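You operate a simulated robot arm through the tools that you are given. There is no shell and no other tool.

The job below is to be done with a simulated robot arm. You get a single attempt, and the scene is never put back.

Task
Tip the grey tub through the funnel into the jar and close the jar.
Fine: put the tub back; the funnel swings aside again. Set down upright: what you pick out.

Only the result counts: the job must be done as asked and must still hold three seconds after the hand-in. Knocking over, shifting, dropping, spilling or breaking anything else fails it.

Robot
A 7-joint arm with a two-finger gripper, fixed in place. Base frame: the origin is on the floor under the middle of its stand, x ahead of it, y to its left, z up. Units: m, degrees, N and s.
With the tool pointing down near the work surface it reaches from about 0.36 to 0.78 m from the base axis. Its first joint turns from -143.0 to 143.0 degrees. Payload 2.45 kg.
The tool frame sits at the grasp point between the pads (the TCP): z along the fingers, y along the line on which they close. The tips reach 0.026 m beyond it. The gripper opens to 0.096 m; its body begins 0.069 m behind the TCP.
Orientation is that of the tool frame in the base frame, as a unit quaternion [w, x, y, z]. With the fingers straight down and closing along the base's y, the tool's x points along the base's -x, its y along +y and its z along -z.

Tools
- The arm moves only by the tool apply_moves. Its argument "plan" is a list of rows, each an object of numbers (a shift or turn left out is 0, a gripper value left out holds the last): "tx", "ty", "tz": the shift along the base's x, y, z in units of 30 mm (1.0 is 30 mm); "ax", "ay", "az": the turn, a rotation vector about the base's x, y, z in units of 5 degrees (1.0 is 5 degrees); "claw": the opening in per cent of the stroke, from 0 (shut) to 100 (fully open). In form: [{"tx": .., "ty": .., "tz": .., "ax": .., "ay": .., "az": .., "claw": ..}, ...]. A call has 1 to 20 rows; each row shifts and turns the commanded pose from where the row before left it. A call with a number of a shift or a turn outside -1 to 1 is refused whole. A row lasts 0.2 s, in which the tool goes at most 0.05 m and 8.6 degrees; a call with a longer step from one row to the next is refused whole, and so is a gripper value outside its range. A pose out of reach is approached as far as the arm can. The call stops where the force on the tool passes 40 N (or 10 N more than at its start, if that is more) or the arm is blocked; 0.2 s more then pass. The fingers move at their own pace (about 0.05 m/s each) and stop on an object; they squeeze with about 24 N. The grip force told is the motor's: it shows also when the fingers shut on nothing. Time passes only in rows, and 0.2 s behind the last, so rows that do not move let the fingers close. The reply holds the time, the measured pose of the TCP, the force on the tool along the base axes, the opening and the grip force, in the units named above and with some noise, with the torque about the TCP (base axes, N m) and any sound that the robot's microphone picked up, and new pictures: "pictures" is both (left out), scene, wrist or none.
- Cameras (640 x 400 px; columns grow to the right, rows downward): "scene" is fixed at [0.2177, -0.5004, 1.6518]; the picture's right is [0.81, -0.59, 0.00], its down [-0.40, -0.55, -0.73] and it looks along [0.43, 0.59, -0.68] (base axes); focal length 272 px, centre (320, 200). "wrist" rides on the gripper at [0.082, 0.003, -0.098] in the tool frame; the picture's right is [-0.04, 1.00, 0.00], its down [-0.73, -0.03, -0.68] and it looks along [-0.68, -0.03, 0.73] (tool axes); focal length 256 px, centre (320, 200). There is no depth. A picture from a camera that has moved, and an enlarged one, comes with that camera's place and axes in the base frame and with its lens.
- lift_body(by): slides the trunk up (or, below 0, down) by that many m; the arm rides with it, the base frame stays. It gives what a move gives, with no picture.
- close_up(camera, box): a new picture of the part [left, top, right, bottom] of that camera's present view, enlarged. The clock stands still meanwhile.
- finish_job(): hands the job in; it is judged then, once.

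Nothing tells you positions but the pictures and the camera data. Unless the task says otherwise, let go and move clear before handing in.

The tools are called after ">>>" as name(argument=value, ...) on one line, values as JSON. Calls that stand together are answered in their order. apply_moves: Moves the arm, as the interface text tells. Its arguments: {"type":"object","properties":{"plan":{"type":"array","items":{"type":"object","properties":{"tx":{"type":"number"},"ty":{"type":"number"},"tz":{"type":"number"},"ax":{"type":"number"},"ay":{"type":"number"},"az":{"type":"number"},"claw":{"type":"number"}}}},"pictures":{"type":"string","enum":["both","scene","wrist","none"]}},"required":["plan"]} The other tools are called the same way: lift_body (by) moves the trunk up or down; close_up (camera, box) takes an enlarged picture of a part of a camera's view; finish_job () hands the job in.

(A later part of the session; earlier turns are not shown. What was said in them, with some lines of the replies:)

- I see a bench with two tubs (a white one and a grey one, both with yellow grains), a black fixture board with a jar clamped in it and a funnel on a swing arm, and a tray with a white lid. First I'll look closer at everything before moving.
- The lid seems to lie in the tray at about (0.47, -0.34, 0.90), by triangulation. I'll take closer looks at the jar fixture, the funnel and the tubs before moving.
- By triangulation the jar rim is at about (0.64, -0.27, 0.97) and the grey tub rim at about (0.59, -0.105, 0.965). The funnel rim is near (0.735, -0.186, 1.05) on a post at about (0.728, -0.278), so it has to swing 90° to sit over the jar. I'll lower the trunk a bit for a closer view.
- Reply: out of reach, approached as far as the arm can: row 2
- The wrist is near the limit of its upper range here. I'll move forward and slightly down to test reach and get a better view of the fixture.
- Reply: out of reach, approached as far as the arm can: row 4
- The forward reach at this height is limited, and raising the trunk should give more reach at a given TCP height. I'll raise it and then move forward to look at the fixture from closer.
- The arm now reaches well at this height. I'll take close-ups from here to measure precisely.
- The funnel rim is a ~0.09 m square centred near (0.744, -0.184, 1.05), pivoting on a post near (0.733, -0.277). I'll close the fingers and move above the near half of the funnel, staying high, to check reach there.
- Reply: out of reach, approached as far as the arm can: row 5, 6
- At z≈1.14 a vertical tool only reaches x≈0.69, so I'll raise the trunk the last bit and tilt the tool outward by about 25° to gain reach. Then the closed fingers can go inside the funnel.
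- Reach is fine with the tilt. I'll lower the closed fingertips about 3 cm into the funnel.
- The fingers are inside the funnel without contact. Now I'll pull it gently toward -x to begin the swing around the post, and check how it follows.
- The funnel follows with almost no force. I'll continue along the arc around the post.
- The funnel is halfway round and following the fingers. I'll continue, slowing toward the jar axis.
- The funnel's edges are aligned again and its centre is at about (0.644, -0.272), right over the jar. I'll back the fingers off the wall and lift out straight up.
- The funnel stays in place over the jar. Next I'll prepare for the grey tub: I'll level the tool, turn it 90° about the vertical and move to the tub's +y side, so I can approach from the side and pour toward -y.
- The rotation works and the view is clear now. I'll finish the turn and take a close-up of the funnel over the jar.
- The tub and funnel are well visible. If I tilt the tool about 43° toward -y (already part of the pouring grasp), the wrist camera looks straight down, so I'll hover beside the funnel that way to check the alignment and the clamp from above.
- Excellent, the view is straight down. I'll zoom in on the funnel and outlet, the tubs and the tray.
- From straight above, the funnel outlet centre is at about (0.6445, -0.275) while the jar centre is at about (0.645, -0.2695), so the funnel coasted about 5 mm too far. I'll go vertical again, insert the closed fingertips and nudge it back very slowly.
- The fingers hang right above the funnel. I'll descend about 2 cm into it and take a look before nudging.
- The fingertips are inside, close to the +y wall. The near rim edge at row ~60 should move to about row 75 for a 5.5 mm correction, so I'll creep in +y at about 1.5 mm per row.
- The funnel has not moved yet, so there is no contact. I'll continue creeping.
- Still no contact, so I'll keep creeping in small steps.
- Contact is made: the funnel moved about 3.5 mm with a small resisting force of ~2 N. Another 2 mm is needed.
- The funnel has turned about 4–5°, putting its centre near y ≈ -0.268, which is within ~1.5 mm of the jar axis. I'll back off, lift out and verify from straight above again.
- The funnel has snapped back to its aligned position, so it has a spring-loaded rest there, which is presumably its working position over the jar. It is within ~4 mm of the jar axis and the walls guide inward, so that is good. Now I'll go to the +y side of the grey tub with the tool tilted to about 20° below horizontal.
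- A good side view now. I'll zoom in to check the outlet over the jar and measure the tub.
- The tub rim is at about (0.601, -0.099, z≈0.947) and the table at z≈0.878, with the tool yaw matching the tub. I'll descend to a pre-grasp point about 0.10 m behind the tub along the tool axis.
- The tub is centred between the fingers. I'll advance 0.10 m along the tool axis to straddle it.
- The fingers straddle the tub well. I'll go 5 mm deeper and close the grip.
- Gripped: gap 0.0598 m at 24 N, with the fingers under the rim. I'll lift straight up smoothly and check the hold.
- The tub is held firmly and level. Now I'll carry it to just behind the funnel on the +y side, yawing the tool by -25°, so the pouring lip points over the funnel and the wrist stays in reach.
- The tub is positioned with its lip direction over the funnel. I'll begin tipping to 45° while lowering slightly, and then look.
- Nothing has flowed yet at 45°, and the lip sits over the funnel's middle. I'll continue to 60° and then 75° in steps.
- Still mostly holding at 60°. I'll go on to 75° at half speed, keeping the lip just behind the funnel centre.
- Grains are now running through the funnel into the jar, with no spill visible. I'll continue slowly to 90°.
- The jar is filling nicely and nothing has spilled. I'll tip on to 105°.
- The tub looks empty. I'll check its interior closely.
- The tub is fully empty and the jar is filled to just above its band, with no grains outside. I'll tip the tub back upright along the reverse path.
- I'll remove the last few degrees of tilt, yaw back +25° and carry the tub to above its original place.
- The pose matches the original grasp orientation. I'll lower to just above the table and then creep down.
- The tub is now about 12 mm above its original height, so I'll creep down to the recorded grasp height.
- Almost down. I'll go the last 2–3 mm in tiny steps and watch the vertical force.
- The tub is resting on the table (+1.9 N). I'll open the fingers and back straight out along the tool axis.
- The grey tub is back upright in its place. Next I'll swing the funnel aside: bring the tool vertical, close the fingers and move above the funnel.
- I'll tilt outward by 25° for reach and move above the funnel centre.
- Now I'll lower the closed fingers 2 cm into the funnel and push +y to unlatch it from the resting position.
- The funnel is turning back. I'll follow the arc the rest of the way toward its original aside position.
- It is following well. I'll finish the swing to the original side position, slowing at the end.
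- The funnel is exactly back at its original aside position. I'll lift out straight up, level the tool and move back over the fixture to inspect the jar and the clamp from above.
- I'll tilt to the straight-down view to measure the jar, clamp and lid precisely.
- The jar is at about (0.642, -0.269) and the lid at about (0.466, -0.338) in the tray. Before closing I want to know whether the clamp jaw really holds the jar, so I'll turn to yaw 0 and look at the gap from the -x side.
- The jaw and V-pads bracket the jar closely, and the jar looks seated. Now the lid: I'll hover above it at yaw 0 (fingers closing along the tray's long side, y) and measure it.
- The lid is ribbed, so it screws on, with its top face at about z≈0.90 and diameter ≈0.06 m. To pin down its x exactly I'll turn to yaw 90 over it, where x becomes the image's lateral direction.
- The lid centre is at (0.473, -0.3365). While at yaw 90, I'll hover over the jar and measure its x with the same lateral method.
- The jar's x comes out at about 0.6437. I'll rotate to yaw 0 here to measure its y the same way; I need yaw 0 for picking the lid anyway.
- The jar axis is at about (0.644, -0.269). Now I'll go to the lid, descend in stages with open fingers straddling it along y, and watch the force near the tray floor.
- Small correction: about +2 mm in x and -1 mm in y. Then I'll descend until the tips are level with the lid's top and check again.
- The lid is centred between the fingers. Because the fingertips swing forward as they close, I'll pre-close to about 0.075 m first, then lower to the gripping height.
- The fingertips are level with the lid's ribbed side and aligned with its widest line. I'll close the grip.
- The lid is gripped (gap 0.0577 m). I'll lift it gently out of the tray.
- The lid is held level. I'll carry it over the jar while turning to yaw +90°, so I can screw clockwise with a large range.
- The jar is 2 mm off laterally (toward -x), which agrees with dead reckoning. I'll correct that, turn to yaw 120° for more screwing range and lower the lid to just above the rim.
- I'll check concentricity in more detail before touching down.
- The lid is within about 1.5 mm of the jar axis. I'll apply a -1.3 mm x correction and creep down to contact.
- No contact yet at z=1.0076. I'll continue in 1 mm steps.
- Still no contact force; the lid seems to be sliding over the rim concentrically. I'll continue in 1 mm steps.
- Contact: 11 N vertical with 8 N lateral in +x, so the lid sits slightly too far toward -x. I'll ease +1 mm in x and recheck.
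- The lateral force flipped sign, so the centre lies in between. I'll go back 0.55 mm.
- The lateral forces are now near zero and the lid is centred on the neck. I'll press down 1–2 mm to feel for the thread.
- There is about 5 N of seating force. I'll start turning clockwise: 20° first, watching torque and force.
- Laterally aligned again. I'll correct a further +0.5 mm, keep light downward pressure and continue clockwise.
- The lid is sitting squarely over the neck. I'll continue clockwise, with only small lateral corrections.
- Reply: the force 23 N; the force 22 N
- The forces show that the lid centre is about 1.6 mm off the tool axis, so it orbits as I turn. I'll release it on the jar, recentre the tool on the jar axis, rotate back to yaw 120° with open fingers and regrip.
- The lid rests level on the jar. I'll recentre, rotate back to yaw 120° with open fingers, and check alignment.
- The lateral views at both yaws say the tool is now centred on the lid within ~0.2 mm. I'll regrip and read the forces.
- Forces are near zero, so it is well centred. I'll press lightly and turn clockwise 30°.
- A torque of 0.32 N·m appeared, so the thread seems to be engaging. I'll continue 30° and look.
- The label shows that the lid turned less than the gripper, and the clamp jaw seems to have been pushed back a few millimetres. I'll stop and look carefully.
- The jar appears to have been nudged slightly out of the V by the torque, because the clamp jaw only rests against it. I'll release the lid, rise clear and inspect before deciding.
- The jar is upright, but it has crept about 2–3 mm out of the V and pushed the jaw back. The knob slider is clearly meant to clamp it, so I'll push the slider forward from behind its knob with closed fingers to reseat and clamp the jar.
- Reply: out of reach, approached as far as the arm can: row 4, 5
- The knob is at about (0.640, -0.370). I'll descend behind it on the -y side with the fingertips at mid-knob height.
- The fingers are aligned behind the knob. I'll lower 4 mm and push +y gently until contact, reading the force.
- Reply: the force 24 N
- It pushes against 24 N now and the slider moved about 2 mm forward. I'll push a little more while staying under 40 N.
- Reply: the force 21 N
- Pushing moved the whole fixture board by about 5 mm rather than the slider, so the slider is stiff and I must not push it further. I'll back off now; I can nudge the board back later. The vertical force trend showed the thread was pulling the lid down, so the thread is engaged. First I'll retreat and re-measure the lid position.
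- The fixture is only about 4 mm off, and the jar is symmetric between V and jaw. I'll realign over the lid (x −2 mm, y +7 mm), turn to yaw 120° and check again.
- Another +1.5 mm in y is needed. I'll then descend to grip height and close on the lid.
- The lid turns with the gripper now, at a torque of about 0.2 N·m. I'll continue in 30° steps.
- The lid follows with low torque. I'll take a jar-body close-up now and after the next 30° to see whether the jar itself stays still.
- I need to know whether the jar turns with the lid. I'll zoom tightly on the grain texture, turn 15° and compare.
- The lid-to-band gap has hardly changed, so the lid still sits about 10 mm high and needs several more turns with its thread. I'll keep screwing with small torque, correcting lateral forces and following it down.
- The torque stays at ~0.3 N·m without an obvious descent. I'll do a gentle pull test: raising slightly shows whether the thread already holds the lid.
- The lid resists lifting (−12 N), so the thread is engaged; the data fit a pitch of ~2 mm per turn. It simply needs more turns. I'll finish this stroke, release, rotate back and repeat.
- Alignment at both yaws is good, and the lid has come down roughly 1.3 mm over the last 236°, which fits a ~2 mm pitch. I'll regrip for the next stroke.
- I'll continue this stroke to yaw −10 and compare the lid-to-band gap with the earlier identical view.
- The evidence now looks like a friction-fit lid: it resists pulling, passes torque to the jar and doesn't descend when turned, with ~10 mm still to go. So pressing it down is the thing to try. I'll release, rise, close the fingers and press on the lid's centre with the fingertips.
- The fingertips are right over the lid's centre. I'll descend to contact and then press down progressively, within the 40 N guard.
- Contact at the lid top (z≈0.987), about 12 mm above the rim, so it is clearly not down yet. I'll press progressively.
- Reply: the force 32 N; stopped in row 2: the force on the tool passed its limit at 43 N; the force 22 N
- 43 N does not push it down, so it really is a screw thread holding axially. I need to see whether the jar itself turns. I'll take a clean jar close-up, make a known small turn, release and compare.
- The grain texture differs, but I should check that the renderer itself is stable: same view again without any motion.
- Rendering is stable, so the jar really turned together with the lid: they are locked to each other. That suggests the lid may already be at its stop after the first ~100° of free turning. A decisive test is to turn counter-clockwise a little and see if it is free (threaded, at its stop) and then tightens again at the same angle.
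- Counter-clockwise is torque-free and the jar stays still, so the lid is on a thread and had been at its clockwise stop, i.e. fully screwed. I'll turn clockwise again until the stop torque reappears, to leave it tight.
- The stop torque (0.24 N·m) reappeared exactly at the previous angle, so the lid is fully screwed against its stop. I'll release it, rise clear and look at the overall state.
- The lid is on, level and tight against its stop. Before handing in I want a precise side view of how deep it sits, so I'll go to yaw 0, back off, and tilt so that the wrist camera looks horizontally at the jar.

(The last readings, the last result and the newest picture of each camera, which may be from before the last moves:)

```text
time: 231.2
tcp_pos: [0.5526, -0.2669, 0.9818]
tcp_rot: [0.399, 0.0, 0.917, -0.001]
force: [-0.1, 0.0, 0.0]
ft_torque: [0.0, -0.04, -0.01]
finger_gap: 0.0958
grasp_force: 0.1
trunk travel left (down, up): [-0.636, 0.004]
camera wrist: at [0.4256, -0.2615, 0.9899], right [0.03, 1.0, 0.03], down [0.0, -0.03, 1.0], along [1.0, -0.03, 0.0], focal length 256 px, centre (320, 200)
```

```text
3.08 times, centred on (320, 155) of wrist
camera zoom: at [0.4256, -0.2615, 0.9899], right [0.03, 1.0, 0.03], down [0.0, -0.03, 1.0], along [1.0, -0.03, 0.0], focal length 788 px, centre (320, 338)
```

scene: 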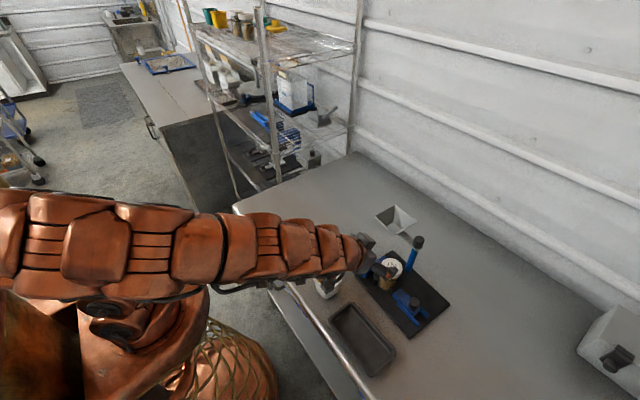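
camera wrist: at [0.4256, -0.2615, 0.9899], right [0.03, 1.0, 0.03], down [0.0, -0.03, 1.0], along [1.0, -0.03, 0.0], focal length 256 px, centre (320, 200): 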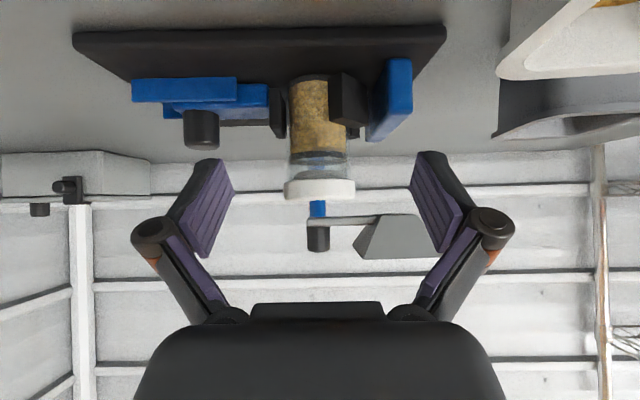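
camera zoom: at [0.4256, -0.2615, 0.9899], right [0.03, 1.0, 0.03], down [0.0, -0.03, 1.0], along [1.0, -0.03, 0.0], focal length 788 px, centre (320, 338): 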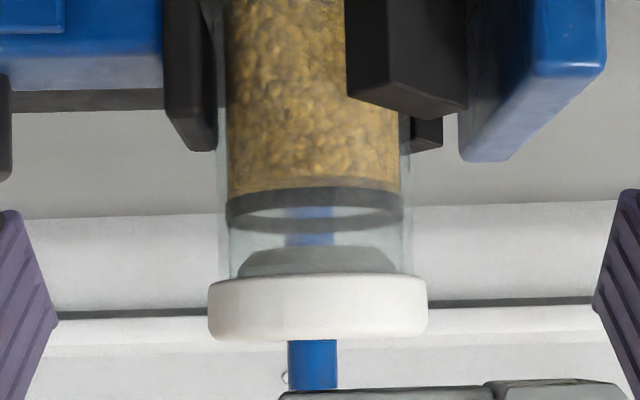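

Very informative: the side view (upside-down) shows the cap sitting level directly on the neck, with the lid's inner plug visible inside the glass. I'll zoom into the interface to check for any gap.

>>> close_up(camera="wrist", box=[280, 155, 360, 205])

>>> close_up(camera="wrist", box=[330, 165, 362, 190])

>>> close_up(camera="wrist", box=[278, 165, 310, 190])

```text
8.00 times, centred on (320, 180) of wrist
camera zoom: at [0.4256, -0.2615, 0.9899], right [0.03, 1.0, 0.03], down [0.0, -0.03, 1.0], along [1.0, -0.03, 0.0], focal length 2048 px, centre (320, 360)
```

zoom: 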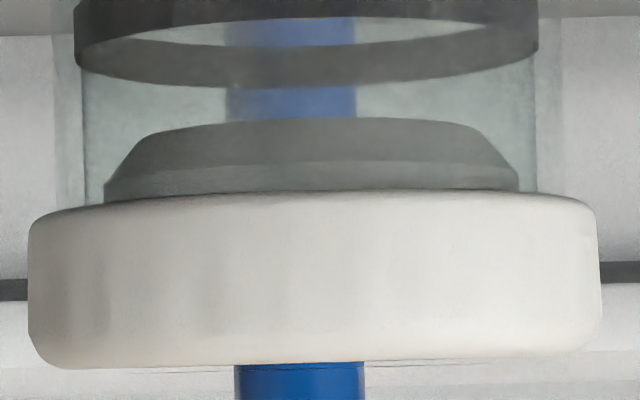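

```text
16.00 times, centred on (346, 178) of wrist
camera zoom: at [0.4256, -0.2615, 0.9899], right [0.03, 1.0, 0.03], down [0.0, -0.03, 1.0], along [1.0, -0.03, 0.0], focal length 4096 px, centre (-96, 560)
```

zoom: 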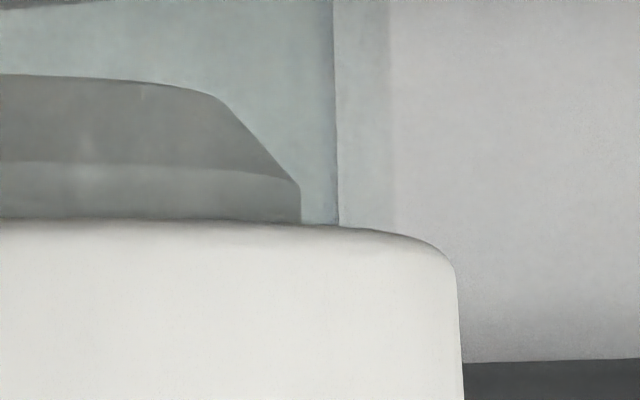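

```text
16.00 times, centred on (294, 178) of wrist
camera zoom: at [0.4256, -0.2615, 0.9899], right [0.03, 1.0, 0.03], down [0.0, -0.03, 1.0], along [1.0, -0.03, 0.0], focal length 4096 px, centre (736, 560)
```

zoom: 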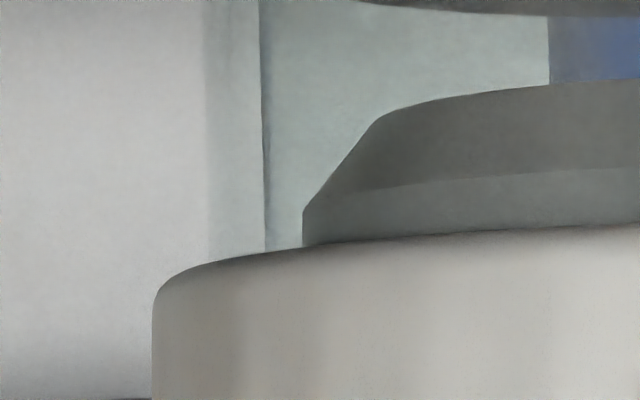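

The cap sits level with no gap on the rim and its conical plug fully inside the neck, so the jar is closed and tight. I'll back the arm away and do a final check of the whole scene.

>>> apply_moves(plan=[{"tx": -0.3, "tz": 0.6}, {"tz": 1}, {"tz": 1}, {"tz": 1}, {"tz": 1}, {"tz": 0.6, "ay": 0.94}, {"ay": 0.94, "tx": -0.3}, {"ay": 0.94, "tx": -0.4}, {"ay": 0.94, "tx": -0.5}, {"ay": 0.94, "tx": -0.5}, {"ay": 0.94, "tx": -0.5}, {"ay": 0.94, "tx": -0.5}, {"ay": 0.94, "tx": -0.5}, {"ay": 0.94}, {"ay": 0.94}, {}], pictures="both")

>>> close_up(camera="scene", box=[300, 190, 460, 290])

>>> close_up(camera="scene", box=[300, 280, 460, 380])

```text
time: 234.6
tcp_pos: [0.4499, -0.2687, 1.1417]
tcp_rot: [-0.001, -0.001, 1.0, -0.001]
force: [0.0, -0.2, -0.1]
ft_torque: [-0.02, 0.0, 0.04]
finger_gap: 0.0962
grasp_force: 0.1
trunk travel left (down, up): [-0.636, 0.004]
camera wrist: at [0.3676, -0.2639, 1.2396], right [0.04, 1.0, 0.0], down [0.73, -0.03, 0.68], along [0.68, -0.03, -0.73], focal length 256 px, centre (320, 200)
```

scene: 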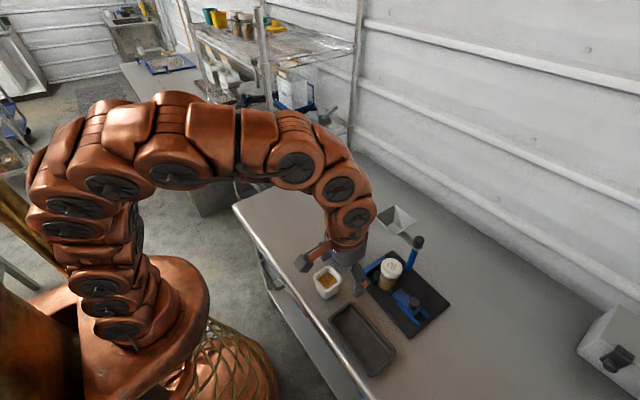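
wrist: 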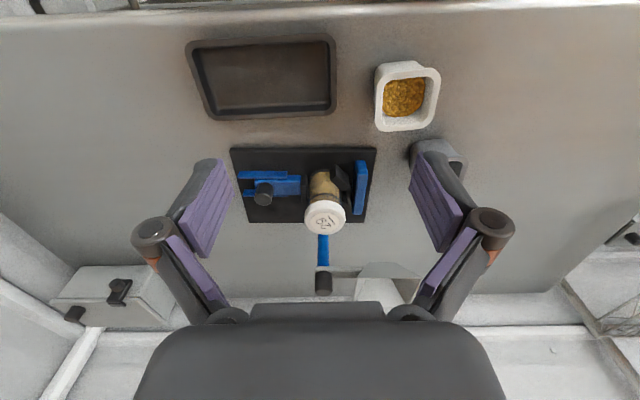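

```text
4.00 times, centred on (380, 240) of scene
camera zoom: at [0.2177, -0.5004, 1.6518], right [0.81, -0.59, 0.0], down [-0.4, -0.55, -0.73], along [0.43, 0.59, -0.68], focal length 1089 px, centre (80, 40)
```

zoom: 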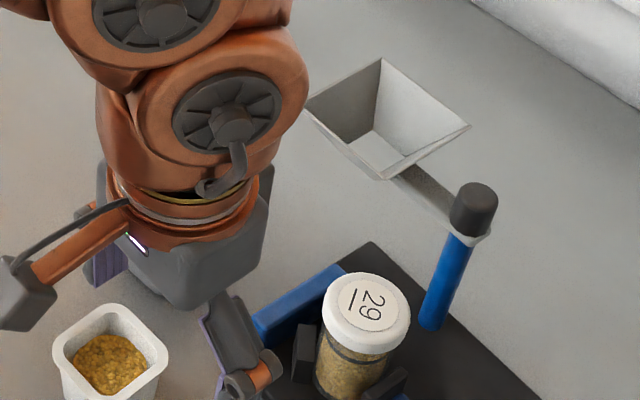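

```text
4.00 times, centred on (380, 330) of scene
camera zoom: at [0.2177, -0.5004, 1.6518], right [0.81, -0.59, 0.0], down [-0.4, -0.55, -0.73], along [0.43, 0.59, -0.68], focal length 1089 px, centre (80, -320)
```

zoom: 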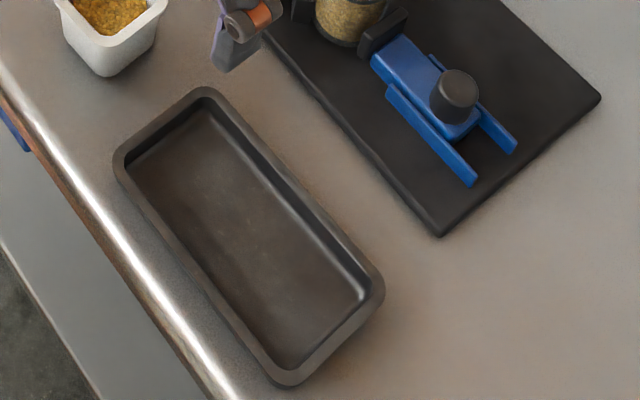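

Everything looks in order: the funnel is aside, the white tub and tray are untouched, and the jar is closed. I'll retract toward the starting pose to see the grey tub unobstructed before handing in.

>>> apply_moves(plan=[{"tz": 1}, {"tz": 1}, {"tz": 1, "tx": -0.5}, {"tz": 1, "tx": -0.7}, {"tz": 0.8, "tx": -0.7}, {"tx": -0.7, "ty": 0.3}, {"tx": -0.4, "ty": 0.3}, {}], pictures="both")

>>> close_up(camera="scene", box=[300, 190, 460, 290])

>>> close_up(camera="wrist", box=[200, 60, 400, 260])

```text
time: 236.4
tcp_pos: [0.3571, -0.2491, 1.2839]
tcp_rot: [0.001, -0.001, 1.0, 0.0]
force: [0.1, -0.7, -0.1]
ft_torque: [0.01, 0.0, 0.0]
finger_gap: 0.096
grasp_force: 0.0
trunk travel left (down, up): [-0.636, 0.004]
camera wrist: at [0.2762, -0.2455, 1.3826], right [0.04, 1.0, 0.0], down [0.73, -0.03, 0.68], along [0.68, -0.03, -0.73], focal length 256 px, centre (320, 200)
```

scene: 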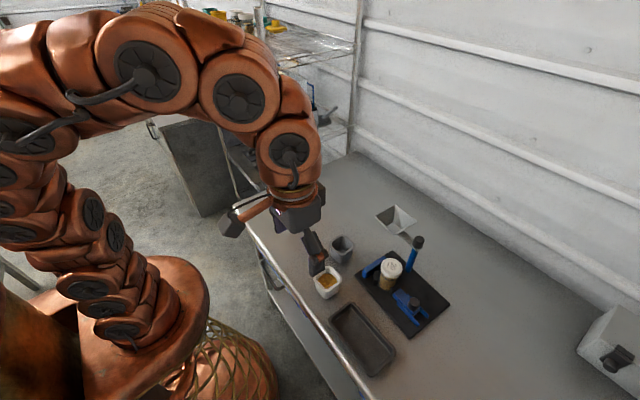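
wrist: 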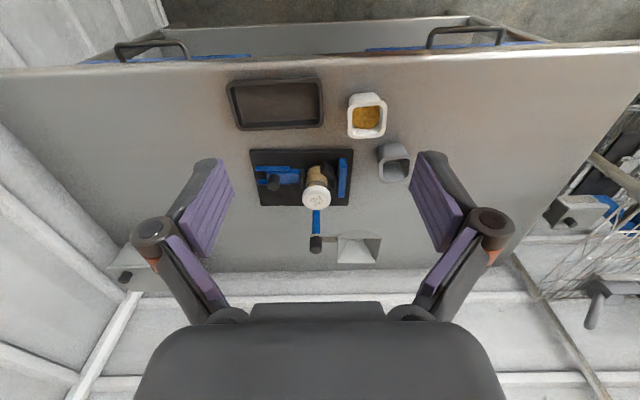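

```text
4.00 times, centred on (380, 240) of scene
camera zoom: at [0.2177, -0.5004, 1.6518], right [0.81, -0.59, 0.0], down [-0.4, -0.55, -0.73], along [0.43, 0.59, -0.68], focal length 1089 px, centre (80, 40)
```

zoom: 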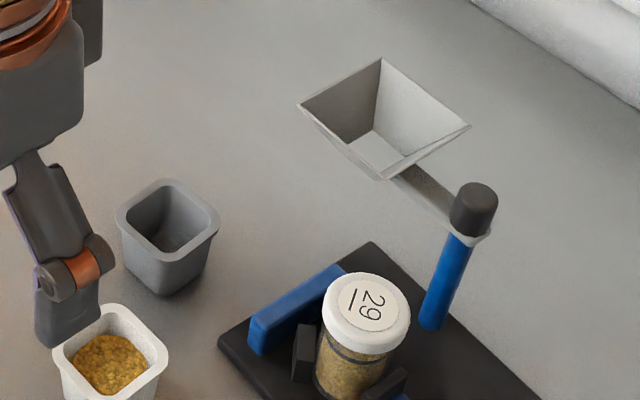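

```text
2.00 times, centred on (300, 160) of wrist
camera zoom: at [0.2762, -0.2455, 1.3826], right [0.04, 1.0, 0.0], down [0.73, -0.03, 0.68], along [0.68, -0.03, -0.73], focal length 512 px, centre (360, 280)
```

zoom: 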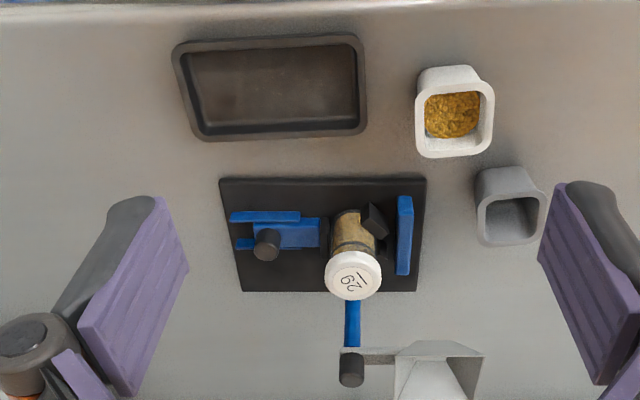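

The grey tub stands empty and upright in its original spot. The jar is filled and closed, the funnel is aside, and the white tub and tray are undisturbed. The arm is clear, so I'm handing in.

>>> finish_job()

```text
The job is handed in.
```

The grey tub was emptied through the funnel into the jar, and the jar is closed. The job is handed in, but I don't have the verdict.

- **Pour:** The tub came out completely empty, and I saw no grains outside the jar.
- **Tub and funnel:** The tub is back upright in its original spot. The funnel is swung aside to where it started, apart from the small shift below.
- **Lid:** It is screwed clockwise to its stop and sits level on the rim with no visible gap. It did not move when pressed with 43 N or pulled with about 12 N.
- **Fixture shift:** While trying to tighten the clamp, I pushed the fixture board about 3–4 mm toward +y, and the funnel post moved with it. I left it there because pushing it back risked disturbing more.
- **Jar and clamp:** The jar turned in the fixture as I tightened the lid, and it pushed the clamp jaw back a few millimetres. The jar is still upright in the clamp.

The white tub and the tray were not moved.
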